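You operate a simulated robot arm through the tools that you are given. There is no shell and no other tool. Be economical: measure what you need, move in short steps, check, and stop when the job is done.

You run a simulated two-armed robot. Do the job below in one go: nothing can be reset, and whatever is moved stays where it is left.

JOB
Take the locker key from the upper right bay and leave it on the shelf under the bench top. Shut the right top drawer. Put the vial marked "27" from the grey worktop on the upper right bay and the vial that says "12" on top of the black rubber bung there. Take the lid off the earplug jar and lay it down on the grey worktop. Push the middle top drawer shut. Put the white canister on the grey worktop away on the bottom shelf of the store rack. Open the left top drawer, take the cards carton from the inside of the left top drawer and put it on the fourth shelf from the bottom of the store rack and shut the drawer again. Fetch the yellow plug and stand it on top of the box marked seals. Take the small purple pad and leave it on the top shelf of the store rack. Fetch the small black pad and set it on the top shelf of the store rack. Put the box marked glands on the speckled worktop away on the bottom shelf of the small white unit. Do these in any order. Set down upright: white canister, yellow plug.

Only the result counts: the job must be done as asked and must still hold three seconds after the hand-in. Knocking over, shifting, dropping, spilling or breaking anything else fails it. A push-on lid holds only when it is set on centred and level and pressed home; a screw cap is set on level and turned clockwise until tight.

ROBOT AND FRAMES
Two 7-joint arms with two-finger parallel grippers on one trunk, on a base that drives. Base frame: it is fixed to the floor where the robot stands at the start and does not move with it; the origin is under the middle of the robot, x ahead of it, y to its left, z up. Units: m, degrees, N and s.
The left shoulder is at the start at [0.068, 0.174, 1.202], the right one opposite. With the tool pointing down near the work surface each hand reaches from about 0.1 to 0.5 m from the robot's upright axis, wherever it stands, measured 20 degrees to its own side. Places, roughly: black rubber bung [0.25, 2, 1]; bottom shelf of the small white unit [-4.8, -2.2, 0.3]; bottom shelf of the store rack [-1.1, 5.7, 0.1]; box marked glands [-7.25, -1.75, 1]; box marked seals [0.75, 4.5, 0.5]; cards carton [0.5, 2.75, 0.75]; earplug jar [0.25, 2, 1]; fourth shelf of the store rack [-1.1, 5.7, 1.3]; left top drawer [0.4, 2.8, 0.7]; locker key [0.5, -0.25, 0.5]; middle top drawer [0.2, 2.2, 0.7]; right top drawer [0.3, 1.6, 0.7]; shelf under the bench top [0.6, 3.9, 0.5]; small black pad (13x7x4 cm) [0.4, 4.4, 0.5]; small purple pad (13x7x4 cm) [0.4, 4, 0.5]; top shelf of the store rack [-1.1, 5.7, 1.6]; upper right bay [0.6, -0.4, 0.6]; vial [0.5, 2, 1]; white canister (18x11x28 cm) [0.7, 2, 1]; yellow plug (4x4x8 cm) [0.5, 3.9, 0.6]. Payload 3.6 kg a hand.
Tool frame (each hand has its own): the origin (TCP) lies between the finger pads and is the grasp point; the fingertips stand 0.03 m ahead of it; z points along the fingers, y is the line along which they close. The gripper opens to 0.11 m. The fingers are 0.02 m wide and 0.01 m thick; the gripper's body (0.048 by 0.112 m) begins 0.055 m behind the TCP.
Orientation is told as [roll, pitch, yaw] about the base's x, y, z axes, in that order, counted from this pose: with the fingers straight down and closing along the base's y, the tool's x points along the base's -x, its y along +y and its z along -z.

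CONTROLS
- The arms move only by the tool servo_tool. It takes "left_deltas", "right_deltas" or both (then of equal length, played together; a hand with none holds still); each is a list of rows, each a list of 3 entries, a list of its own where there are three numbers: the shift along the tool's x, y, z in m, then the turn, a rotation vector about the tool's x, y, z in degrees, then the gripper command, from -1 (shut) to 1 (fully open), values between in proportion. In form: [[[tx, ty, tz], [wx, wy, wz], grip], ...]. A call has 1 to 12 rows; each row is the pose to reach, as a shift and turn from the pose commanded when the call began, along the tool's axes at that moment. A row lasts 0.2 s, in which the tool goes at most 0.05 m and 8.6 degrees; a call with a longer step from one row to the next is refused whole, and so is a gripper value outside its range. A pose out of reach is approached as far as the arm can. The call stops where the force on the tool passes 40 N (or 10 N more than at its start, if that is more) or the arm is blocked; 0.2 s more then pass. Each finger travels about 0.153 m/s and halts on what it meets, pressing with about 38 N; the grip force reading is that of the motor and also rises with nothing between the fingers. The clock runs only during rows and for 0.2 s after the last one: add rows that repeat a pose to give the fingers time. It gives the time, the measured TCP pose, the force on the tool (base axes), the opening and the grip force at its end, in the units of the frame above (readings bear some noise), with the torque about the TCP (base axes, N m) and any sound that the robot's microphone picked up.
- Cameras (640 x 400 px; columns grow to the right, rows downward): "scene" is now at [0.1131, -0.0444, 1.3376]; the picture's right is [-0.72, -0.69, 0.00], its down [-0.63, 0.66, -0.42] and it looks along [0.29, -0.30, -0.91] (base axes); focal length 295 px, centre (320, 200). "left" rides on the left gripper at [0.072, -0.017, -0.103] in its tool frame; the picture's right is [0.23, 0.97, 0.00], its down [-0.76, 0.18, -0.62] and it looks along [-0.61, 0.14, 0.78] (tool axes); focal length 222 px, centre (320, 200). "right" rides on the right gripper at [0.072, 0.017, -0.103] in its tool frame; the picture's right is [-0.23, 0.97, 0.00], its down [-0.76, -0.18, -0.62] and it looks along [-0.61, -0.14, 0.78] (tool axes); focal length 222 px, centre (320, 200). There is no depth. A picture from a camera that has moved, and an enlarged one, comes with that camera's place and axes in the base frame and with its lens.
- snapshot(camera): a new picture of that camera. No time passes.
- lift_body(by): slides the trunk up (or, below 0, down) by that many m; the arms and the scene camera ride with it, the base frame stays. It gives what a move gives, with no picture.
- steer(legs): drives the robot by 1 to 6 legs, each [ahead, left, turn to the left] in m, m and degrees, along the robot's own axes; the way and the turn of a leg run together, so that a leg with both is an arc; at most 1.5 m and 180 degrees a leg. The arms and the cameras ride along, it lands a little off, and it stops where it bumps. It gives what a move gives.
- pan_tilt(pan, tilt): turns the head with the scene camera to pan (to the left, within 86 degrees either way) and tilt (down, from -29 to 69), counted from straight ahead of the robot. It gives what a move gives.
- enlarge(camera, box): a new picture of the part [left, top, right, bottom] of that camera's present view, enlarged. No time passes.
- finish_job(): hands the job in; it is judged then, once.

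Go step by step. Nothing tells you exact positions but the pictures and the camera data: compare them with the known pose of the tool, close in by small moves and look again before you grip or let go. The budget is 556 turns and 356 pictures, counting those below and the enlarged ones. Unless the task says otherwise, let go and move clear before handing in.

The tools are called after "Request:" as name(argument=value, ...) on one line, values as JSON. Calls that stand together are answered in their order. servo_tool: Moves the arms, as the interface text tells. Its arguments: {"type":"object","properties":{"left_deltas":{"type":"array","items":{"type":"array"}},"right_deltas":{"type":"array","items":{"type":"array"}}},"required":[]} The other tools are called the same way: lift_body (by) slides the trunk up or down; steer (legs) drives the base; pan_tilt (pan, tilt) turns the head that bears the scene camera; snapshot (camera) takes a picture; enlarge (camera, box) takes an enlarged picture of a part of a camera's view; finish_job () hands the job in.

At the start:

```text
time: 0.0
left_tcp_pos: [0.2848, -0.0119, 0.8842]
left_tcp_rot: [-0.1, -0.1, 0.0]
left_wrist_force: [-0.1, 0.0, -0.2]
left_moment: [-0.03, -0.03, 0.02]
left_grip_width: 0.1099
left_gripper_force: 0.0
right_tcp_pos: [0.2559, -0.322, 0.8694]
right_tcp_rot: [0.0, 0.1, 0.0]
right_wrist_force: [0.9, 0.1, 0.6]
right_moment: [0.03, -0.01, 0.01]
right_grip_width: 0.1097
right_gripper_force: 0.1
trunk travel left (down, up): [-0.318, 0.445]
robot x, y, heading: [-0.0011, 0.0019, -0.0]
head pan, tilt: [-46.4, 65.4]
```

scene: 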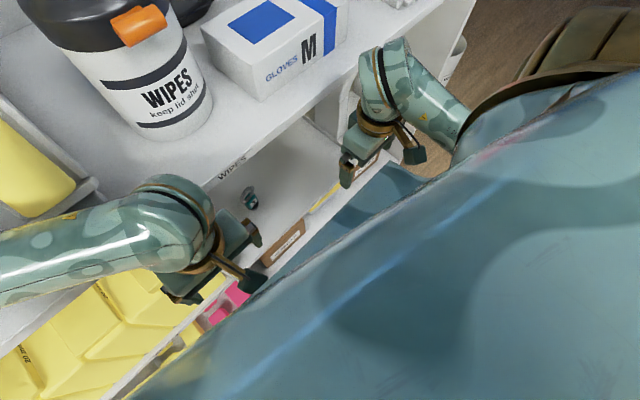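
right: 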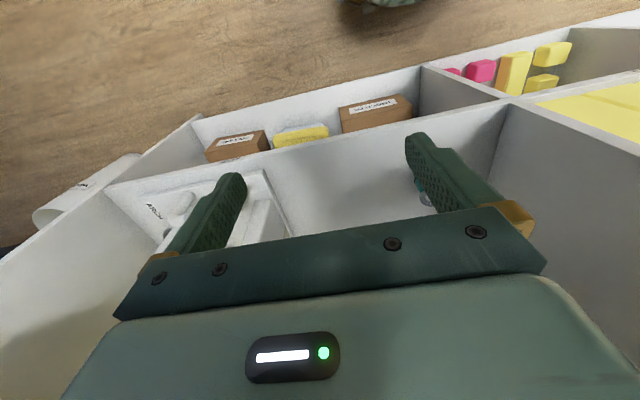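
left: 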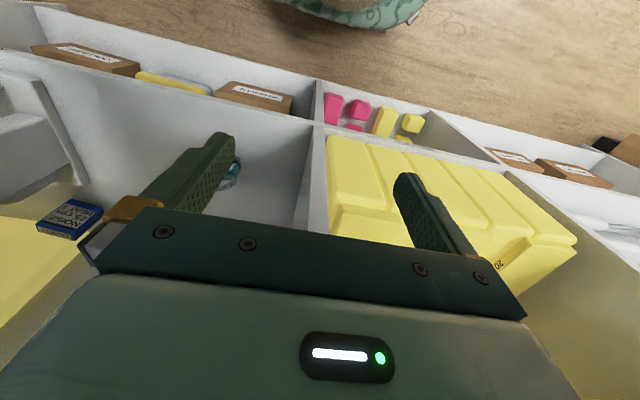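

I see a shelf unit ahead with open-top bays. I'll look around with the head first to locate the key and the bay.

Request:
pan_tilt(pan=-20, tilt=50)

Request:
snapshot(camera="scene")

```text
time: 0.9
left_tcp_pos: [0.2848, -0.0134, 0.8845]
left_tcp_rot: [0.0, 0.0, 0.0]
left_wrist_force: [-0.7, 1.1, -0.2]
left_moment: [-0.02, -0.01, -0.05]
left_grip_width: 0.1102
left_gripper_force: 0.0
right_tcp_pos: [0.2553, -0.322, 0.87]
right_tcp_rot: [0.0, 0.0, 0.0]
right_wrist_force: [-0.2, 0.4, -0.8]
right_moment: [-0.02, -0.02, 0.01]
right_grip_width: 0.1099
right_gripper_force: 0.0
trunk travel left (down, up): [-0.318, 0.445]
robot x, y, heading: [-0.0006, -0.002, -0.1]
head pan, tilt: [-20.0, 50.0]
```

```text
352 pictures are left
camera scene: at [0.1439, -0.0272, 1.3561], right [-0.34, -0.94, 0.0], down [-0.72, 0.26, -0.64], along [0.6, -0.22, -0.77], focal length 295 px, centre (320, 200)
```

scene: 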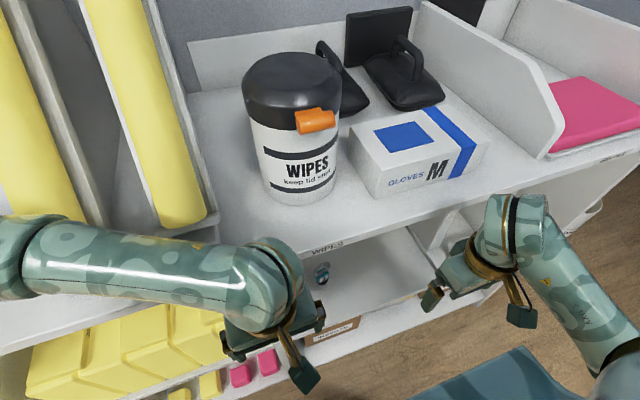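

I'll back away and look at the unit from the front.

Request:
steer(legs=[[-0.5, 0, 0]])

Request:
pan_tilt(pan=-15, tilt=35)

Request:
snapshot(camera="scene")

Request:
snapshot(camera="right")

```text
time: 3.9
left_tcp_pos: [-0.2189, -0.0125, 0.8838]
left_tcp_rot: [0.0, 0.0, -0.1]
left_wrist_force: [-0.2, 0.3, 0.9]
left_moment: [-0.03, -0.02, 0.01]
left_grip_width: 0.1097
left_gripper_force: 0.1
right_tcp_pos: [-0.2493, -0.3211, 0.8711]
right_tcp_rot: [0.0, 0.1, 0.0]
right_wrist_force: [0.1, -0.3, 0.6]
right_moment: [0.03, 0.0, 0.01]
right_grip_width: 0.1099
right_gripper_force: 0.0
trunk travel left (down, up): [-0.318, 0.445]
robot x, y, heading: [-0.5049, 0.0011, 0.0]
head pan, tilt: [-20.0, 50.0]
```

```text
time: 4.6
left_tcp_pos: [-0.2194, -0.0114, 0.8854]
left_tcp_rot: [0.1, -0.1, 0.0]
left_wrist_force: [0.3, -0.6, 0.3]
left_moment: [-0.03, -0.01, 0.02]
left_grip_width: 0.1101
left_gripper_force: 0.0
right_tcp_pos: [-0.249, -0.3224, 0.8705]
right_tcp_rot: [0.1, 0.1, 0.0]
right_wrist_force: [0.3, -0.3, 0.2]
right_moment: [0.0, -0.02, 0.04]
right_grip_width: 0.1102
right_gripper_force: 0.0
trunk travel left (down, up): [-0.318, 0.445]
robot x, y, heading: [-0.5068, 0.0001, 0.0]
head pan, tilt: [-15.0, 35.0]
```

```text
351 pictures are left
camera scene: at [-0.3475, -0.0236, 1.3778], right [-0.26, -0.97, 0.0], down [-0.55, 0.15, -0.82], along [0.79, -0.21, -0.57], focal length 295 px, centre (320, 200)
```

scene: 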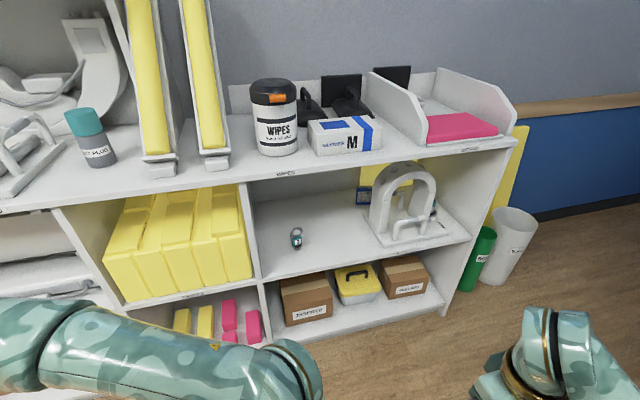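

```text
350 pictures are left
camera right: at [-0.3215, -0.3051, 0.9724], right [0.23, 0.97, 0.0], down [0.76, -0.18, 0.62], along [0.61, -0.14, -0.78], focal length 222 px, centre (320, 200)
```

right: 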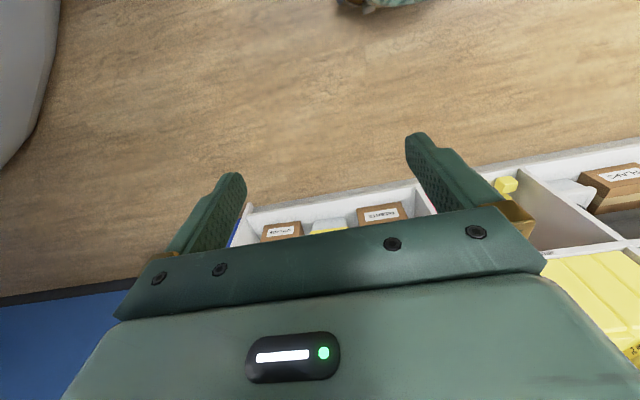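

The upper right bay holds the key at left front and a white arch frame at right. Zooming in.

Request:
enlarge(camera="scene", box=[240, 150, 480, 300])

```text
2.67 times, centred on (360, 225) of scene
camera zoom: at [-0.3475, -0.0236, 1.3778], right [-0.26, -0.97, 0.0], down [-0.55, 0.15, -0.82], along [0.79, -0.21, -0.57], focal length 786 px, centre (213, 133)
```

zoom: 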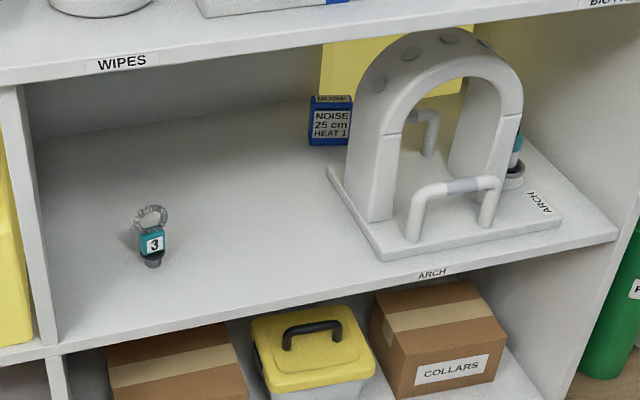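

I'll lower the trunk to look into the bay more level.

Request:
lift_body(by=-0.28)

Request:
pan_tilt(pan=-15, tilt=25)

Request:
enlarge(camera="scene", box=[200, 120, 480, 295])

```text
time: 5.8
left_tcp_pos: [-0.2133, -0.0104, 0.8016]
left_tcp_rot: [0.4, -0.2, 0.4]
left_wrist_force: [2.4, 0.0, -4.2]
left_moment: [0.11, -0.12, 0.1]
left_grip_width: 0.1098
left_gripper_force: 0.0
right_tcp_pos: [-0.2486, -0.3224, 0.7811]
right_tcp_rot: [0.0, 3.2, 0.0]
right_wrist_force: [-0.2, 0.7, 0.6]
right_moment: [-0.01, -0.02, -0.01]
right_grip_width: 0.1101
right_gripper_force: 0.0
trunk travel left (down, up): [-0.241, 0.522]
robot x, y, heading: [-0.5081, -0.001, -0.1]
head pan, tilt: [-15.0, 35.0]
stopped: the force on the tool passed its limit at 50 N (the readings are from after the stop); the commanded pose is now the measured one
```

```text
time: 6.5
left_tcp_pos: [-0.2144, -0.0118, 0.8026]
left_tcp_rot: [0.5, -0.3, 0.4]
left_wrist_force: [6.5, -0.7, -7.9]
left_moment: [0.13, 0.02, 0.14]
left_grip_width: 0.1103
left_gripper_force: 0.2
right_tcp_pos: [-0.2469, -0.3218, 0.7819]
right_tcp_rot: [0.0, 3.0, 0.0]
right_wrist_force: [0.5, 0.0, 0.2]
right_moment: [-0.01, 0.0, 0.02]
right_grip_width: 0.1097
right_gripper_force: 0.1
trunk travel left (down, up): [-0.241, 0.522]
robot x, y, heading: [-0.5038, 0.0045, -0.1]
head pan, tilt: [-15.0, 25.0]
```

```text
2.29 times, centred on (340, 208) of scene
camera zoom: at [-0.3089, -0.0246, 1.314], right [-0.26, -0.97, 0.0], down [-0.41, 0.11, -0.91], along [0.87, -0.23, -0.42], focal length 674 px, centre (274, 183)
```

zoom: 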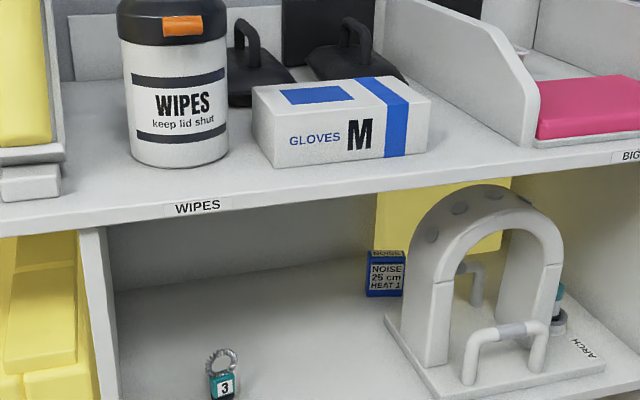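

Something under the left hand blocks it (likely the robot's own base). I'll raise a bit and look down.

Request:
lift_body(by=0.077)

Request:
pan_tilt(pan=0, tilt=69)

Request:
snapshot(camera="scene")

Request:
snapshot(camera="left")

```text
time: 7.6
left_tcp_pos: [-0.2132, -0.01, 0.8811]
left_tcp_rot: [0.4, -0.2, 0.5]
left_wrist_force: [-0.2, 0.5, -0.2]
left_moment: [0.02, -0.01, 0.03]
left_grip_width: 0.11
left_gripper_force: 0.0
right_tcp_pos: [-0.2485, -0.3231, 0.8585]
right_tcp_rot: [0.1, 3.1, 0.0]
right_wrist_force: [-0.1, -0.1, -0.7]
right_moment: [-0.03, -0.01, -0.04]
right_grip_width: 0.11
right_gripper_force: 0.1
trunk travel left (down, up): [-0.318, 0.445]
robot x, y, heading: [-0.502, 0.0033, -0.1]
head pan, tilt: [-15.0, 25.0]
```

```text
time: 8.7
left_tcp_pos: [-0.2131, -0.0095, 0.8797]
left_tcp_rot: [0.3, -0.2, 0.4]
left_wrist_force: [-0.6, 0.3, -0.6]
left_moment: [0.01, -0.03, -0.04]
left_grip_width: 0.1101
left_gripper_force: 0.1
right_tcp_pos: [-0.2477, -0.323, 0.8588]
right_tcp_rot: [0.0, 3.0, 0.0]
right_wrist_force: [0.1, -0.3, 0.2]
right_moment: [0.0, 0.02, 0.02]
right_grip_width: 0.1102
right_gripper_force: 0.0
trunk travel left (down, up): [-0.318, 0.445]
robot x, y, heading: [-0.5065, 0.0018, -0.1]
head pan, tilt: [0.0, 68.8]
```

```text
347 pictures are left
camera scene: at [-0.3763, -0.0008, 1.3337], right [0.0, -1.0, 0.0], down [-0.93, 0.0, -0.36], along [0.36, 0.0, -0.93], focal length 295 px, centre (320, 200)
```

scene: 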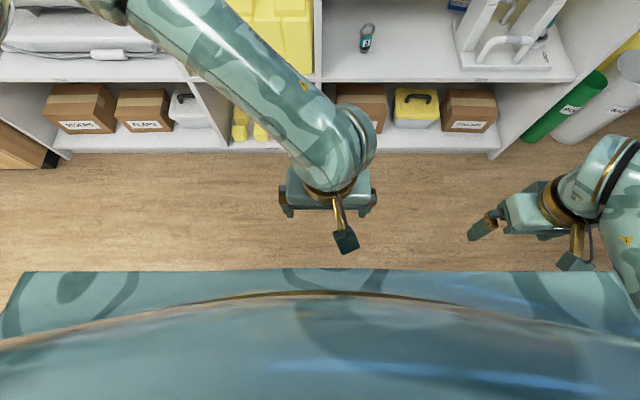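

```text
346 pictures are left
camera left: at [-0.2853, -0.0291, 0.9828], right [-0.23, 0.97, 0.0], down [0.76, 0.18, 0.63], along [0.61, 0.15, -0.78], focal length 222 px, centre (320, 200)
```

left: 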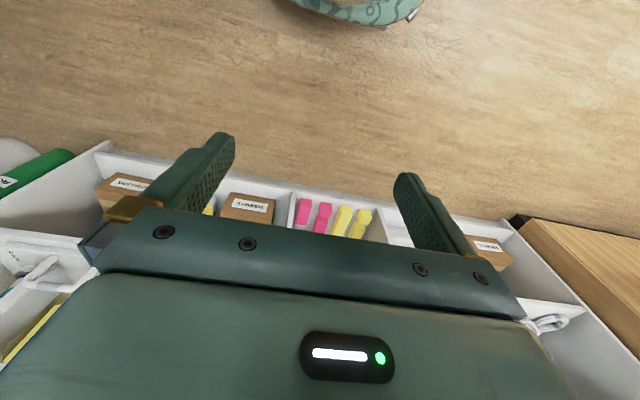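

The base front is just behind the hands. I'll raise and advance the left hand out of the way, and tilt the right hand 45° forward while moving it ahead.

Request:
servo_tool(right_deltas=[[[-0.03, 0, 0], [0, -8, 0], 1], [[-0.06, 0, 0], [0, -16, 0], 1], [[-0.09, 0, 0], [0, -24, 0], 1], [[-0.12, 0, 0], [0, -32, 0], 1], [[-0.15, 0, 0], [0, -40, 0], 1], [[-0.17, 0, 0], [0, -48, 0], 1]], left_deltas=[[[0, 0, -0.03], [0, 0, 0], 0], [[0, 0.01, -0.06], [0, 0, 0], 0], [[0, 0.03, -0.09], [0, 0, 0], 0], [[0, 0.05, -0.12], [0, 0, 0], 0], [[0, 0.08, -0.15], [0, 0, 0], 0], [[0, 0.1, -0.18], [0, 0, 0], 0]])

Request:
snapshot(camera="right")

```text
time: 9.4
left_tcp_pos: [-0.2095, 0.0013, 0.9407]
left_tcp_rot: [0.4, -0.8, 0.9]
left_wrist_force: [-0.9, 0.0, -0.5]
left_moment: [0.01, -0.03, -0.02]
left_grip_width: 0.055
left_gripper_force: 0.0
right_tcp_pos: [-0.1872, -0.3228, 0.8569]
right_tcp_rot: [-0.1, -13.2, -0.1]
right_wrist_force: [0.0, 0.2, 0.1]
right_moment: [0.0, 0.03, -0.02]
right_grip_width: 0.1099
right_gripper_force: 0.0
trunk travel left (down, up): [-0.318, 0.445]
robot x, y, heading: [-0.5049, -0.0009, -0.3]
head pan, tilt: [0.0, 68.8]
stopped in row 3 (left hand): the force on the tool passed its limit at 52 N (the readings are from after the stop); the commanded pose is now the measured one
```

```text
345 pictures are left
camera right: at [-0.2816, -0.3047, 0.9397], right [0.22, 0.97, 0.05], down [0.6, -0.18, 0.78], along [0.77, -0.14, -0.62], focal length 222 px, centre (320, 200)
```

right: 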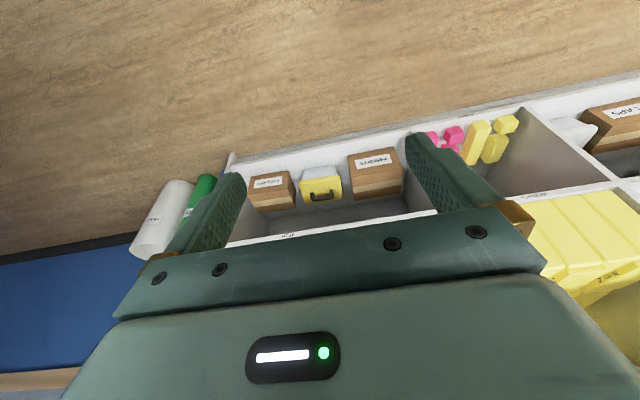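

The left arm is folded tightly; I'll extend it forward and left instead, and finish tilting the right.

Request:
servo_tool(right_deltas=[[[-0.03, 0, 0], [0, -8, 0], 1], [[-0.05, 0, 0.02], [0, -16, 0], 1], [[-0.07, 0, 0.04], [0, -24, 0], 1], [[-0.08, 0, 0.06], [0, -32, 0], 1]], left_deltas=[[[-0.03, 0.03, 0], [0, 0, 0], 0], [[-0.07, 0.06, 0], [0, 0, 0], 0], [[-0.1, 0.09, 0], [0, 0, 0], 0], [[-0.13, 0.12, -0.02], [0, 0, 0], 0]])

Request:
snapshot(camera="right")

Request:
snapshot(camera="scene")

```text
time: 10.0
left_tcp_pos: [-0.1446, 0.0586, 0.9414]
left_tcp_rot: [0.4, -0.8, 0.9]
left_wrist_force: [0.6, -0.6, -1.1]
left_moment: [0.0, 0.02, -0.02]
left_grip_width: 0.0551
left_gripper_force: 0.1
right_tcp_pos: [-0.136, -0.4038, 0.8778]
right_tcp_rot: [-15.6, -27.0, 7.8]
right_wrist_force: [-0.8, -0.5, 0.0]
right_moment: [-0.03, -0.01, 0.0]
right_grip_width: 0.11
right_gripper_force: 0.1
trunk travel left (down, up): [-0.318, 0.445]
robot x, y, heading: [-0.503, -0.0003, -0.0]
head pan, tilt: [0.0, 68.8]
stopped in row 3 (right hand): the arm was blocked; the commanded pose is now the measured one
```

```text
344 pictures are left
camera right: at [-0.2499, -0.3733, 0.9284], right [0.19, 0.97, -0.13], down [0.38, 0.05, 0.92], along [0.91, -0.22, -0.36], focal length 222 px, centre (320, 200)
```

right: 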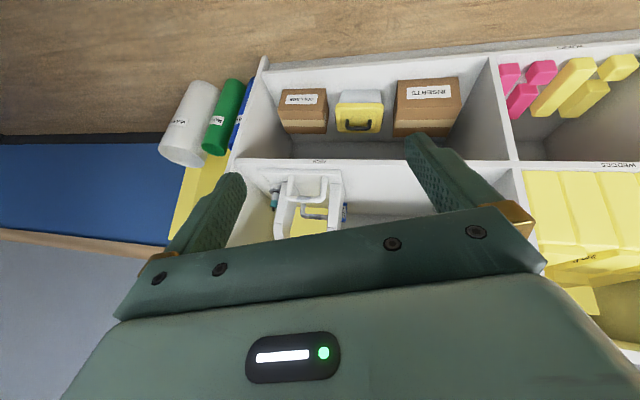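

```text
343 pictures are left
camera scene: at [-0.3763, -0.0012, 1.3337], right [0.0, -1.0, 0.0], down [-0.93, 0.0, -0.36], along [0.36, 0.0, -0.93], focal length 295 px, centre (320, 200)
```

scene: 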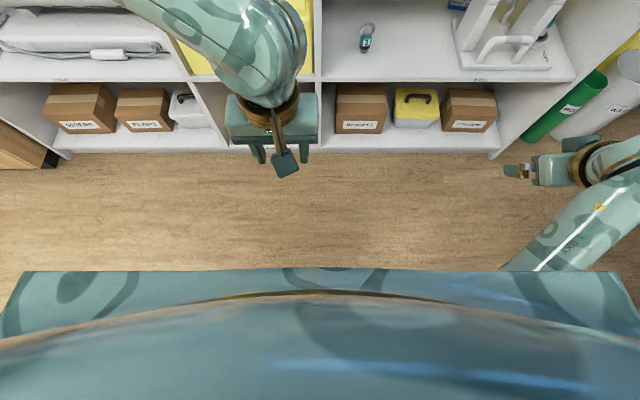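

The right wrist reached a limit. I'll restore the right hand to pointing down further out, and try tilting the left hand forward.

Request:
servo_tool(right_deltas=[[[-0.017, 0.016, 0], [-3.4, 7, 1], 1], [[-0.034, 0.033, 0], [-6.8, 14, 2], 1], [[-0.05, 0.05, 0], [-10.2, 21, 3], 1], [[-0.0675, 0.0666, -0.006], [-13.7, 28, 4.1], 1], [[-0.0675, 0.0666, -0.006], [-13.7, 28, 4.1], 1]], left_deltas=[[[-0.02, 0.02, 0], [0, -8, 0], 0.5], [[-0.04, 0.04, 0], [0, -16, 0], 0.5], [[-0.06, 0.06, 0], [0, -24, 0], 1], [[-0.08, 0.08, 0], [0, -32, 0], 1], [[-0.08, 0.1, 0], [0, -40, 0], 1]])

Request:
snapshot(camera="scene")

```text
time: 11.2
left_tcp_pos: [-0.0664, 0.1611, 0.9446]
left_tcp_rot: [0.3, -41.1, 0.8]
left_wrist_force: [-0.2, -0.3, -0.4]
left_moment: [0.05, 0.02, -0.03]
left_grip_width: 0.1098
left_gripper_force: 0.1
right_tcp_pos: [-0.0802, -0.3396, 0.8962]
right_tcp_rot: [-0.6, 0.1, -0.6]
right_wrist_force: [1.3, -0.1, 0.0]
right_moment: [-0.04, -0.01, 0.01]
right_grip_width: 0.1099
right_gripper_force: 0.0
right hand out of reach, approached as far as the arm can: row 4, 5
trunk travel left (down, up): [-0.318, 0.445]
robot x, y, heading: [-0.506, 0.0014, -0.1]
head pan, tilt: [0.0, 68.8]
```

```text
342 pictures are left
camera scene: at [-0.3768, 0.0007, 1.3337], right [0.0, -1.0, 0.0], down [-0.93, 0.0, -0.36], along [0.36, 0.0, -0.93], focal length 295 px, centre (320, 200)
```

scene: 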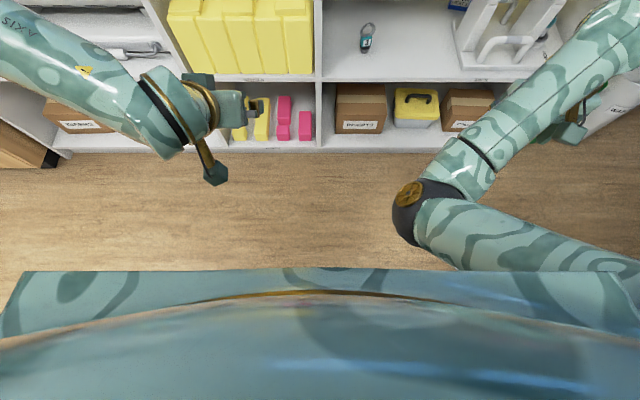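

Left arm works well. I'll retract the right hand and look at the left camera.

Request:
servo_tool(right_deltas=[[[0.04, 0, 0], [0, 0, 0], 1], [[0.08, 0, 0], [0, 0, 0], 1], [[0.12, 0, 0], [0, 0, 0], 1], [[0.15, 0, 0], [0, 0, 0], 1]])

Request:
snapshot(camera="scene")

Request:
snapshot(camera="left")

```text
time: 12.2
left_tcp_pos: [-0.0649, 0.1618, 0.9436]
left_tcp_rot: [0.6, -40.8, 0.8]
left_wrist_force: [0.9, -0.6, 1.0]
left_moment: [-0.02, 0.01, 0.0]
left_grip_width: 0.11
left_gripper_force: 0.1
right_tcp_pos: [-0.1961, -0.408, 0.8851]
right_tcp_rot: [-1.9, 0.3, -1.0]
right_wrist_force: [-0.5, 0.2, 0.2]
right_moment: [0.0, 0.01, -0.02]
right_grip_width: 0.1102
right_gripper_force: 0.1
right hand out of reach, approached as far as the arm can: row 1, 2, 3, 4
trunk travel left (down, up): [-0.318, 0.445]
robot x, y, heading: [-0.5043, 0.0006, -0.1]
head pan, tilt: [0.0, 68.8]
```

```text
341 pictures are left
camera scene: at [-0.3756, 0.0004, 1.3336], right [0.0, -1.0, 0.0], down [-0.93, 0.0, -0.36], along [0.36, 0.0, -0.93], focal length 295 px, centre (320, 200)
```

scene: 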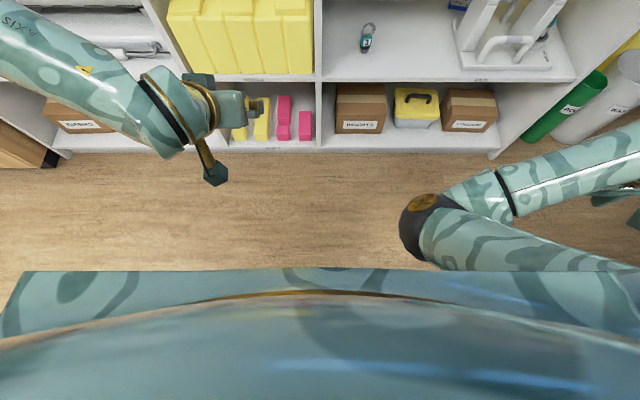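

```text
340 pictures are left
camera left: at [-0.186, 0.1415, 0.9739], right [-0.19, 0.97, -0.14], down [0.17, 0.17, 0.97], along [0.97, 0.16, -0.19], focal length 222 px, centre (320, 200)
```

left: 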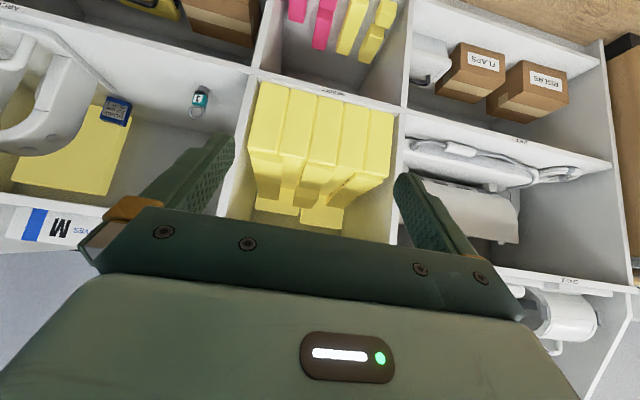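

The right arm's elbow is folded inward. I'll try unfolding it by swinging the hand outward and forward.

Request:
servo_tool(right_deltas=[[[-0.03, -0.03, -0.02], [0, 0, 0], 1], [[-0.06, -0.06, -0.04], [0, 0, 0], 1], [[-0.09, -0.09, -0.06], [0, 0, 0], 1], [[-0.12, -0.12, -0.08], [0, 0, 0], 1], [[-0.15, -0.15, -0.1], [0, 0, 0], 1], [[-0.18, -0.18, -0.12], [0, 0, 0], 1]])

Request:
pan_tilt(pan=-30, tilt=60)

Request:
snapshot(camera="scene")

```text
time: 13.6
left_tcp_pos: [-0.0671, 0.1603, 0.9439]
left_tcp_rot: [0.6, -40.9, 0.6]
left_wrist_force: [-0.1, 0.3, 0.1]
left_moment: [0.04, 0.02, 0.0]
left_grip_width: 0.1101
left_gripper_force: 0.1
right_tcp_pos: [-0.0134, -0.5738, 0.9974]
right_tcp_rot: [0.4, 0.2, -0.1]
right_wrist_force: [0.2, -0.6, -0.2]
right_moment: [-0.02, 0.01, -0.03]
right_grip_width: 0.1101
right_gripper_force: 0.0
trunk travel left (down, up): [-0.318, 0.445]
robot x, y, heading: [-0.5057, -0.0003, 0.2]
head pan, tilt: [0.0, 68.8]
```

```text
time: 14.6
left_tcp_pos: [-0.0651, 0.1607, 0.944]
left_tcp_rot: [0.5, -40.9, 0.7]
left_wrist_force: [-1.6, -0.3, 0.2]
left_moment: [0.01, 0.01, -0.02]
left_grip_width: 0.1099
left_gripper_force: 0.0
right_tcp_pos: [-0.0126, -0.5731, 0.9969]
right_tcp_rot: [0.5, 0.1, -0.1]
right_wrist_force: [0.1, 0.1, -0.3]
right_moment: [0.0, -0.01, -0.01]
right_grip_width: 0.1101
right_gripper_force: 0.1
trunk travel left (down, up): [-0.318, 0.445]
robot x, y, heading: [-0.5025, -0.0007, 0.0]
head pan, tilt: [-30.0, 60.0]
```

```text
339 pictures are left
camera scene: at [-0.3743, -0.0338, 1.343], right [-0.5, -0.87, 0.0], down [-0.75, 0.43, -0.5], along [0.43, -0.25, -0.87], focal length 295 px, centre (320, 200)
```

scene: 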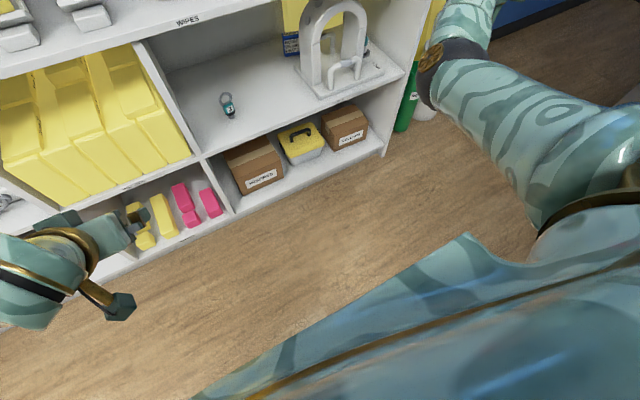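

Good. Now retract the right hand back along x at this height.

Request:
servo_tool(right_deltas=[[[0.04, 0, -0.01], [0, 0, 0], 1], [[0.08, 0, -0.02], [0, 0, 0], 1], [[0.12, 0, -0.02], [0, 0, 0], 1], [[0.16, 0, -0.02], [0, 0, 0], 1], [[0.2, 0, -0.02], [0, 0, 0], 1]])

Request:
snapshot(camera="scene")

```text
time: 15.8
left_tcp_pos: [-0.0661, 0.1613, 0.9442]
left_tcp_rot: [0.6, -41.0, 0.7]
left_wrist_force: [-0.2, 0.2, -0.4]
left_moment: [-0.01, 0.0, 0.03]
left_grip_width: 0.1099
left_gripper_force: 0.1
right_tcp_pos: [-0.2131, -0.5718, 1.0185]
right_tcp_rot: [0.4, 0.2, 0.0]
right_wrist_force: [0.1, 1.0, 0.0]
right_moment: [0.0, -0.01, -0.02]
right_grip_width: 0.1099
right_gripper_force: 0.0
trunk travel left (down, up): [-0.318, 0.445]
robot x, y, heading: [-0.5048, 0.0041, 0.4]
head pan, tilt: [-30.0, 60.0]
```

```text
338 pictures are left
camera scene: at [-0.3751, -0.034, 1.3431], right [-0.5, -0.87, 0.0], down [-0.75, 0.43, -0.5], along [0.43, -0.25, -0.87], focal length 295 px, centre (320, 200)
```

scene: 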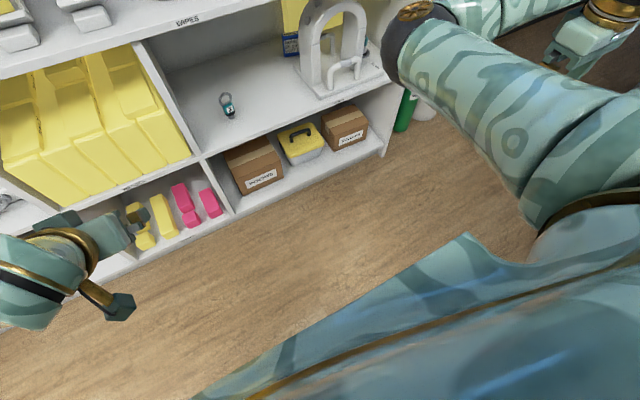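

I'll bring the right hand back to its starting pose relative to the robot.

Request:
servo_tool(right_deltas=[[[0.01, 0.04, 0.02], [0, 0, 0], 1], [[0.02, 0.08, 0.04], [0, 0, 0], 1], [[0.03, 0.12, 0.07], [0, 0, 0], 1], [[0.03, 0.16, 0.1], [0, 0, 0], 1], [[0.03, 0.2, 0.12], [0, 0, 0], 1], [[0.03, 0.24, 0.14], [0, 0, 0], 1]])

Request:
snapshot(camera="scene")

```text
refused: row 3 steps farther than a row can; nothing moved
```

```text
337 pictures are left
camera scene: at [-0.3751, -0.034, 1.3431], right [-0.5, -0.87, 0.0], down [-0.75, 0.43, -0.5], along [0.43, -0.25, -0.87], focal length 295 px, centre (320, 200)
```

scene: 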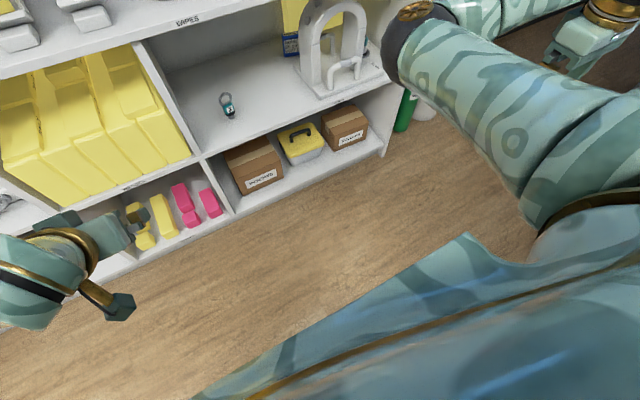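

Request:
servo_tool(right_deltas=[[[0.01, 0.04, 0.02], [0, 0, 0], 1], [[0.02, 0.08, 0.04], [0, 0, 0], 1], [[0.03, 0.12, 0.06], [0, 0, 0], 1], [[0.03, 0.16, 0.09], [0, 0, 0], 1], [[0.03, 0.2, 0.11], [0, 0, 0], 1], [[0.03, 0.24, 0.13], [0, 0, 0], 1]])

Request:
snapshot(camera="scene")

```text
time: 17.2
left_tcp_pos: [-0.0662, 0.1625, 0.9442]
left_tcp_rot: [0.6, -40.9, 0.7]
left_wrist_force: [0.4, -1.0, 0.0]
left_moment: [0.02, -0.01, 0.02]
left_grip_width: 0.11
left_gripper_force: 0.2
right_tcp_pos: [-0.2807, -0.3986, 0.9213]
right_tcp_rot: [0.3, 0.1, 0.0]
right_wrist_force: [0.2, -0.2, 0.4]
right_moment: [-0.01, -0.02, 0.0]
right_grip_width: 0.1101
right_gripper_force: 0.1
right hand out of reach, approached as far as the arm can: row 5, 6
trunk travel left (down, up): [-0.318, 0.445]
robot x, y, heading: [-0.5057, 0.0007, 0.0]
head pan, tilt: [-30.0, 60.0]
```

```text
336 pictures are left
camera scene: at [-0.3757, -0.0328, 1.3433], right [-0.5, -0.87, 0.0], down [-0.75, 0.43, -0.5], along [0.43, -0.25, -0.87], focal length 295 px, centre (320, 200)
```

scene: 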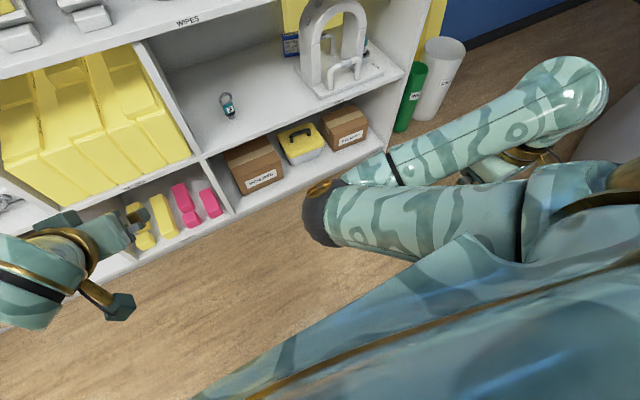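

Right arm is compact now. Lower the left hand to bay height, and drive right.

Request:
servo_tool(left_deltas=[[[0.031, 0, 0.036], [0, 0, 0], 1], [[0.062, 0, 0.072], [0, 0, 0], 1], [[0.093, 0, 0.108], [0, 0, 0], 1], [[0.125, 0, 0.145], [0, 0, 0], 1], [[0.157, 0, 0.181], [0, 0, 0], 1]])

Request:
steer(legs=[[0, -0.32, 0]])

Request:
pan_tilt(pan=10, tilt=45)

Request:
snapshot(camera="scene")

Request:
snapshot(camera="left")

```text
time: 18.4
left_tcp_pos: [-0.0626, 0.1627, 0.7027]
left_tcp_rot: [0.7, -40.9, 0.6]
left_wrist_force: [-0.4, 0.5, -0.6]
left_moment: [-0.01, -0.01, 0.01]
left_grip_width: 0.11
left_gripper_force: 0.1
right_tcp_pos: [-0.2785, -0.3992, 0.9206]
right_tcp_rot: [0.5, 0.1, 0.0]
right_wrist_force: [0.3, -0.2, -0.7]
right_moment: [0.01, -0.02, 0.0]
right_grip_width: 0.1101
right_gripper_force: 0.0
trunk travel left (down, up): [-0.318, 0.445]
robot x, y, heading: [-0.5053, 0.0017, -0.0]
head pan, tilt: [-30.0, 60.0]
```

```text
time: 20.5
left_tcp_pos: [-0.0647, -0.1573, 0.7045]
left_tcp_rot: [0.5, -40.9, 0.6]
left_wrist_force: [0.3, -0.3, 0.4]
left_moment: [-0.01, 0.03, -0.02]
left_grip_width: 0.1102
left_gripper_force: 0.1
right_tcp_pos: [-0.2794, -0.7213, 0.9192]
right_tcp_rot: [0.4, 0.2, 0.0]
right_wrist_force: [-0.1, 0.5, -0.1]
right_moment: [0.01, 0.02, -0.02]
right_grip_width: 0.11
right_gripper_force: 0.2
trunk travel left (down, up): [-0.318, 0.445]
robot x, y, heading: [-0.5021, -0.3221, -0.0]
head pan, tilt: [-30.0, 60.0]
```

```text
time: 21.6
left_tcp_pos: [-0.0639, -0.1572, 0.7053]
left_tcp_rot: [0.6, -40.9, 0.7]
left_wrist_force: [0.0, 1.0, 0.2]
left_moment: [0.03, 0.02, -0.01]
left_grip_width: 0.1097
left_gripper_force: 0.0
right_tcp_pos: [-0.2801, -0.7196, 0.9189]
right_tcp_rot: [0.3, 0.1, 0.0]
right_wrist_force: [0.0, -0.1, -0.3]
right_moment: [0.0, -0.01, -0.03]
right_grip_width: 0.1099
right_gripper_force: 0.0
trunk travel left (down, up): [-0.318, 0.445]
robot x, y, heading: [-0.5061, -0.3212, 0.0]
head pan, tilt: [10.0, 45.0]
```

```text
335 pictures are left
camera scene: at [-0.3523, -0.3064, 1.3625], right [0.17, -0.98, 0.0], down [-0.7, -0.12, -0.71], along [0.7, 0.12, -0.71], focal length 295 px, centre (320, 200)
```

scene: 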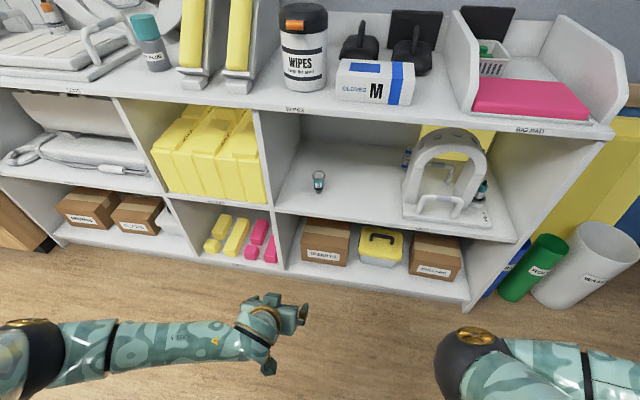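

```text
334 pictures are left
camera left: at [-0.1853, -0.1778, 0.7337], right [-0.19, 0.97, -0.14], down [0.17, 0.17, 0.97], along [0.97, 0.16, -0.19], focal length 222 px, centre (320, 200)
```

left: 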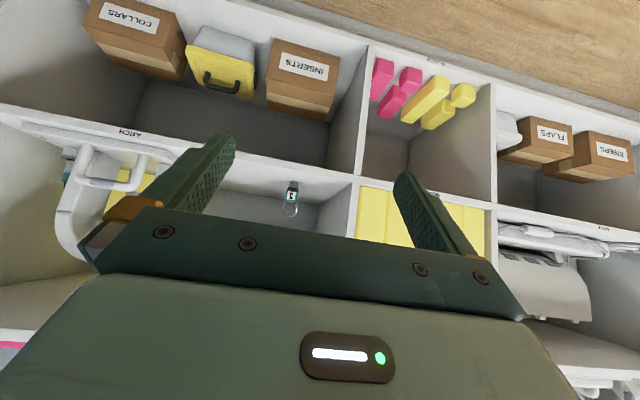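

Key is at about (0.50, -0.157), centre z 0.60, standing upright. Drive forward so the tool enters the bay above the key.

Request:
steer(legs=[[0.46, 0, 0]])

Request:
snapshot(camera="left")

Request:
snapshot(camera="scene")

```text
time: 24.3
left_tcp_pos: [0.3961, -0.1581, 0.7032]
left_tcp_rot: [0.5, -40.8, 0.7]
left_wrist_force: [0.3, 0.0, 0.1]
left_moment: [-0.01, 0.02, -0.01]
left_grip_width: 0.1101
left_gripper_force: 0.1
right_tcp_pos: [0.1802, -0.7204, 0.9201]
right_tcp_rot: [0.5, 0.3, 0.0]
right_wrist_force: [0.5, -0.7, -0.2]
right_moment: [0.0, -0.03, 0.03]
right_grip_width: 0.1099
right_gripper_force: 0.0
trunk travel left (down, up): [-0.318, 0.445]
robot x, y, heading: [-0.0456, -0.3226, -0.2]
head pan, tilt: [10.0, 45.0]
```

```text
333 pictures are left
camera left: at [0.2754, -0.178, 0.7335], right [-0.19, 0.97, -0.14], down [0.17, 0.17, 0.97], along [0.97, 0.16, -0.19], focal length 222 px, centre (320, 200)
```

left: 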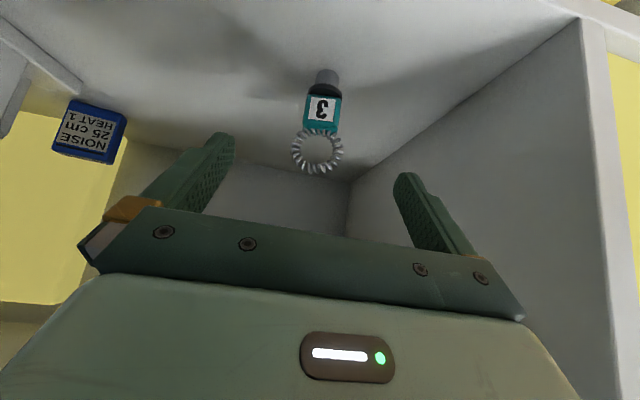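

```text
332 pictures are left
camera scene: at [0.1089, -0.3065, 1.3624], right [0.17, -0.98, 0.0], down [-0.7, -0.12, -0.71], along [0.7, 0.12, -0.71], focal length 295 px, centre (320, 200)
```

scene: 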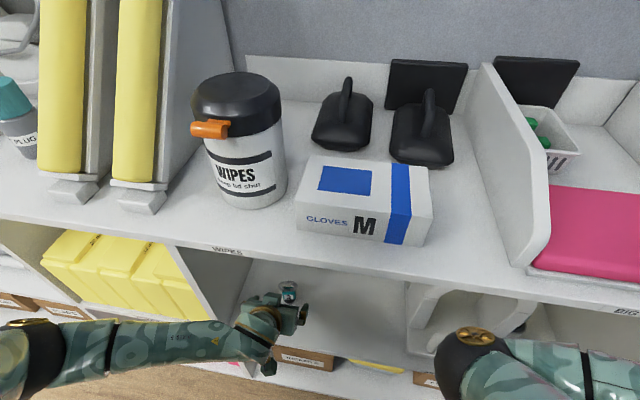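

Approach along the tool axis most of the way, then check.

Request:
servo_tool(left_deltas=[[[-0.002, 0.003, 0.04], [0, 0, 0], 1], [[-0.003, 0.005, 0.08], [0, 0, 0], 1], [[-0.004, 0.005, 0.11], [0, 0, 0], 1], [[-0.004, 0.005, 0.11], [0, 0, 0], 1]])

Request:
snapshot(camera="left")

```text
time: 25.3
left_tcp_pos: [0.4703, -0.1514, 0.6236]
left_tcp_rot: [0.5, -41.0, 0.7]
left_wrist_force: [-0.1, 1.4, 0.7]
left_moment: [0.01, 0.02, -0.01]
left_grip_width: 0.1097
left_gripper_force: 0.1
right_tcp_pos: [0.1815, -0.7218, 0.9204]
right_tcp_rot: [0.5, 0.2, 0.0]
right_wrist_force: [0.8, -0.1, 0.0]
right_moment: [-0.01, 0.03, -0.01]
right_grip_width: 0.11
right_gripper_force: 0.1
trunk travel left (down, up): [-0.318, 0.445]
robot x, y, heading: [-0.0458, -0.3193, -0.2]
head pan, tilt: [10.0, 45.0]
```

```text
331 pictures are left
camera left: at [0.3496, -0.1711, 0.6533], right [-0.19, 0.97, -0.14], down [0.17, 0.17, 0.97], along [0.97, 0.16, -0.19], focal length 222 px, centre (320, 200)
```

left: 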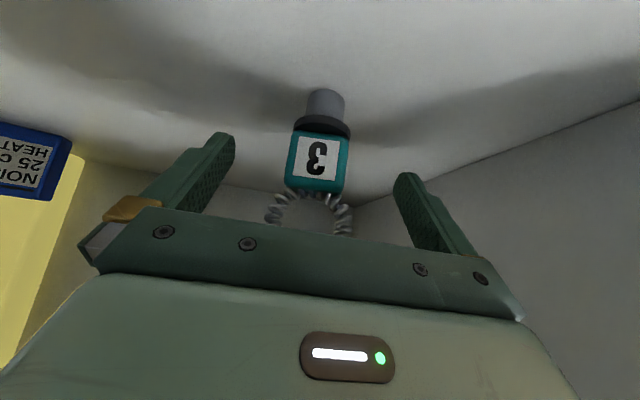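

Checking the depth with the scene camera.

Request:
enlarge(camera="scene", box=[220, 240, 380, 340])

```text
4.00 times, centred on (300, 290) of scene
camera zoom: at [0.1078, -0.3063, 1.3626], right [0.17, -0.98, 0.0], down [-0.7, -0.12, -0.71], along [0.7, 0.12, -0.71], focal length 1179 px, centre (400, -160)
```

zoom: 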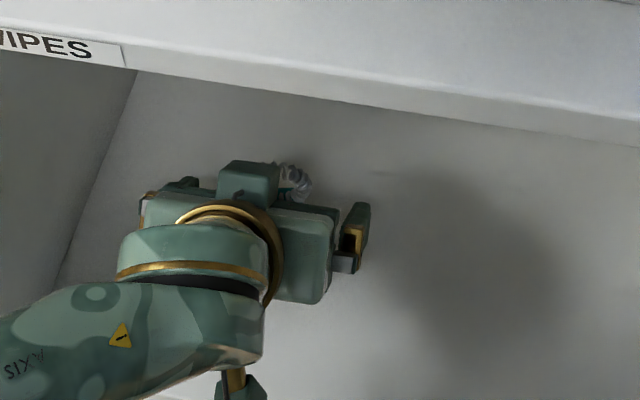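

Key is about 2 cm ahead; advance 2 cm and close gently.

Request:
servo_tool(left_deltas=[[[0.003, 0, 0.01], [0, 0, 0], 1], [[0.005, 0, 0.02], [0, 0, 0], 1], [[0.005, 0, 0.02], [0, 0, 0], 0], [[0.005, 0, 0.02], [0, 0, 0], -0.4], [[0.005, 0, 0.02], [0, 0, 0], -1], [[0.005, 0, 0.02], [0, 0, 0], -1]])

Request:
snapshot(camera="left")

```text
time: 26.7
left_tcp_pos: [0.4792, -0.1517, 0.6036]
left_tcp_rot: [0.6, -40.8, 0.8]
left_wrist_force: [-0.6, 0.1, -0.5]
left_moment: [-0.01, 0.02, -0.02]
left_grip_width: 0.0348
left_gripper_force: 38.1
right_tcp_pos: [0.1807, -0.721, 0.9191]
right_tcp_rot: [0.4, 0.2, 0.1]
right_wrist_force: [-0.6, 0.1, -0.3]
right_moment: [-0.01, 0.03, 0.03]
right_grip_width: 0.11
right_gripper_force: 0.1
trunk travel left (down, up): [-0.318, 0.445]
robot x, y, heading: [-0.0419, -0.3206, 0.1]
head pan, tilt: [10.0, 45.0]
```

```text
329 pictures are left
camera left: at [0.3591, -0.1708, 0.6347], right [-0.19, 0.97, -0.14], down [0.17, 0.17, 0.97], along [0.97, 0.16, -0.19], focal length 222 px, centre (320, 200)
```

left: 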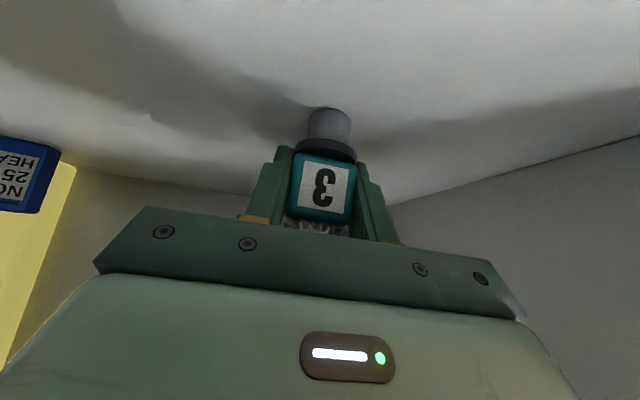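

Gripped. Lift 4 cm, then back the robot out.

Request:
servo_tool(left_deltas=[[[-0.013, 0, -0.015], [0, 0, 0], -1], [[-0.026, 0, -0.03], [0, 0, 0], -1], [[-0.035, 0, -0.04], [0, 0, 0], -1]])

Request:
snapshot(camera="left")

Request:
steer(legs=[[-0.6, 0, 0]])

Request:
pan_tilt(pan=60, tilt=15)

Request:
snapshot(camera="scene")

```text
time: 27.5
left_tcp_pos: [0.4794, -0.1513, 0.6581]
left_tcp_rot: [0.7, -41.0, 0.7]
left_wrist_force: [-0.3, -0.4, -0.2]
left_moment: [-0.03, -0.01, -0.02]
left_grip_width: 0.0349
left_gripper_force: 38.4
right_tcp_pos: [0.1799, -0.7201, 0.9196]
right_tcp_rot: [0.4, 0.2, 0.0]
right_wrist_force: [0.1, 0.5, -0.9]
right_moment: [0.0, 0.03, 0.0]
right_grip_width: 0.1101
right_gripper_force: 0.2
trunk travel left (down, up): [-0.318, 0.445]
robot x, y, heading: [-0.041, -0.3211, -0.1]
head pan, tilt: [10.0, 45.0]
```

```text
328 pictures are left
camera left: at [0.3594, -0.1713, 0.6886], right [-0.19, 0.97, -0.14], down [0.17, 0.17, 0.97], along [0.97, 0.16, -0.19], focal length 222 px, centre (320, 200)
```

left: 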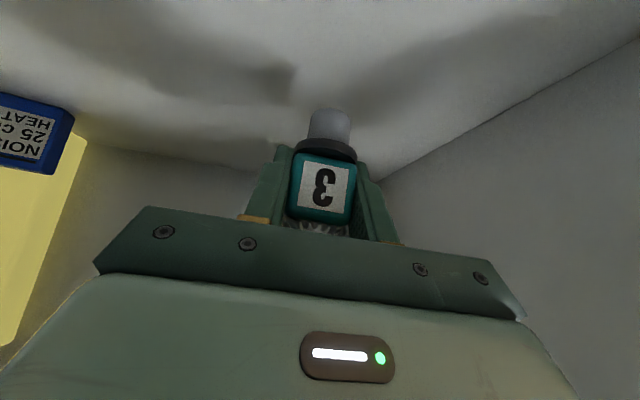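

```text
time: 30.9
left_tcp_pos: [-0.1187, -0.1491, 0.6588]
left_tcp_rot: [0.6, -40.9, 1.0]
left_wrist_force: [-0.2, 0.0, 0.4]
left_moment: [0.0, 0.03, -0.02]
left_grip_width: 0.0349
left_gripper_force: 38.5
right_tcp_pos: [-0.4152, -0.7211, 0.9205]
right_tcp_rot: [0.3, 0.2, 0.4]
right_wrist_force: [0.4, 1.0, -0.2]
right_moment: [0.02, 0.03, -0.03]
right_grip_width: 0.1104
right_gripper_force: 0.1
trunk travel left (down, up): [-0.318, 0.445]
robot x, y, heading: [-0.6416, -0.3235, 0.2]
head pan, tilt: [10.0, 45.0]
```

```text
time: 32.1
left_tcp_pos: [-0.1177, -0.1493, 0.6582]
left_tcp_rot: [0.5, -40.9, 1.0]
left_wrist_force: [0.3, 0.5, -0.9]
left_moment: [-0.01, -0.02, 0.0]
left_grip_width: 0.0351
left_gripper_force: 37.8
right_tcp_pos: [-0.4144, -0.7199, 0.9202]
right_tcp_rot: [0.3, 0.2, 0.4]
right_wrist_force: [0.0, -0.1, 0.1]
right_moment: [0.0, 0.01, -0.01]
right_grip_width: 0.1101
right_gripper_force: 0.1
trunk travel left (down, up): [-0.318, 0.445]
robot x, y, heading: [-0.6391, -0.3221, 0.1]
head pan, tilt: [60.0, 15.0]
```

```text
327 pictures are left
camera scene: at [-0.5233, -0.2405, 1.4093], right [0.87, -0.5, 0.0], down [-0.13, -0.23, -0.97], along [0.48, 0.84, -0.26], focal length 295 px, centre (320, 200)
```

scene: 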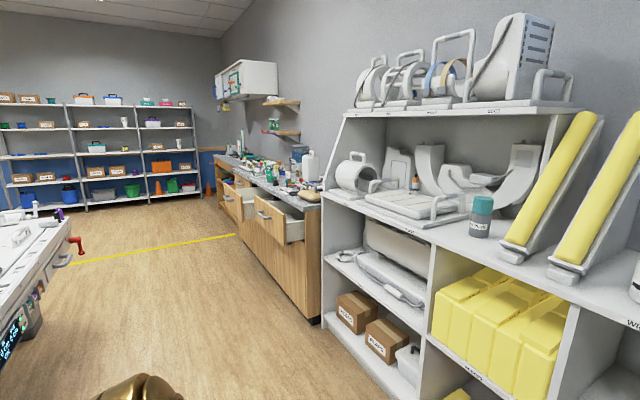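

Bench with drawers lies to the left. Raise the left hand and drive there.

Request:
servo_tool(left_deltas=[[[-0.011, 0, -0.043], [0, 0, 0], -1], [[-0.022, 0, -0.087], [0, 0, 0], -1], [[-0.033, 0, -0.13], [0, 0, 0], -1], [[-0.044, 0, -0.174], [0, 0, 0], -1], [[-0.055, 0, -0.217], [0, 0, 0], -1]])

Request:
steer(legs=[[-0.05, 1.1, 0], [0, 1.1, 0]])

Request:
pan_tilt(pan=0, tilt=30)

Request:
snapshot(camera="scene")

```text
time: 33.3
left_tcp_pos: [-0.2162, -0.1372, 0.859]
left_tcp_rot: [4.4, -41.5, -2.0]
left_wrist_force: [0.3, -0.3, -0.3]
left_moment: [-0.01, 0.01, -0.01]
left_grip_width: 0.0354
left_gripper_force: 37.7
right_tcp_pos: [-0.4148, -0.721, 0.9207]
right_tcp_rot: [0.3, 0.2, 0.2]
right_wrist_force: [-0.4, 0.9, 0.2]
right_moment: [-0.03, -0.03, 0.0]
right_grip_width: 0.1098
right_gripper_force: 0.1
trunk travel left (down, up): [-0.318, 0.445]
robot x, y, heading: [-0.6459, -0.3204, 0.3]
head pan, tilt: [60.0, 15.0]
```

```text
time: 36.7
left_tcp_pos: [-0.2768, 0.4568, 0.8543]
left_tcp_rot: [4.7, -41.0, 8.1]
left_wrist_force: [-0.5, -0.3, 0.5]
left_moment: [0.02, -0.02, 0.0]
left_grip_width: 0.0353
left_gripper_force: 38.0
right_tcp_pos: [-0.3605, -0.1526, 0.9201]
right_tcp_rot: [0.3, 0.3, 10.8]
right_wrist_force: [0.6, -0.2, 0.9]
right_moment: [-0.02, -0.02, -0.03]
right_grip_width: 0.1099
right_gripper_force: 0.1
trunk travel left (down, up): [-0.318, 0.445]
robot x, y, heading: [-0.6582, 0.1976, 11.1]
head pan, tilt: [60.0, 15.0]
stopped in leg 1: the robot was blocked; the commanded pose is now the measured one
```

```text
time: 38.0
left_tcp_pos: [-0.2756, 0.4548, 0.8545]
left_tcp_rot: [4.6, -40.9, 8.1]
left_wrist_force: [0.1, 0.1, 0.1]
left_moment: [0.02, -0.03, 0.01]
left_grip_width: 0.035
left_gripper_force: 38.0
right_tcp_pos: [-0.3613, -0.1551, 0.9205]
right_tcp_rot: [0.4, 0.3, 10.8]
right_wrist_force: [0.1, 0.2, -0.8]
right_moment: [-0.01, -0.01, 0.01]
right_grip_width: 0.1101
right_gripper_force: 0.1
trunk travel left (down, up): [-0.318, 0.445]
robot x, y, heading: [-0.6541, 0.1947, 10.9]
head pan, tilt: [0.0, 30.0]
```

```text
326 pictures are left
camera scene: at [-0.4985, 0.2275, 1.3851], right [0.19, -0.98, 0.0], down [-0.49, -0.09, -0.87], along [0.85, 0.16, -0.5], focal length 295 px, centre (320, 200)
```

scene: 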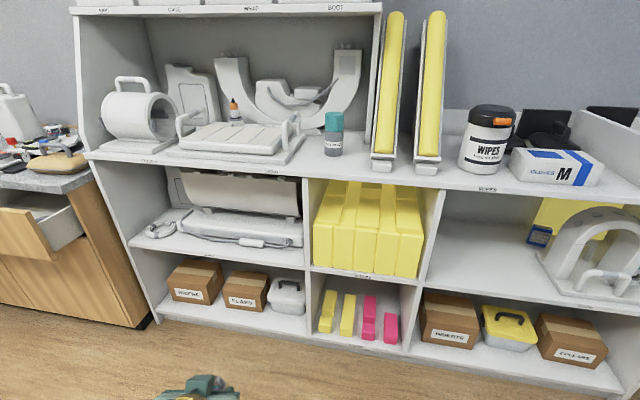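

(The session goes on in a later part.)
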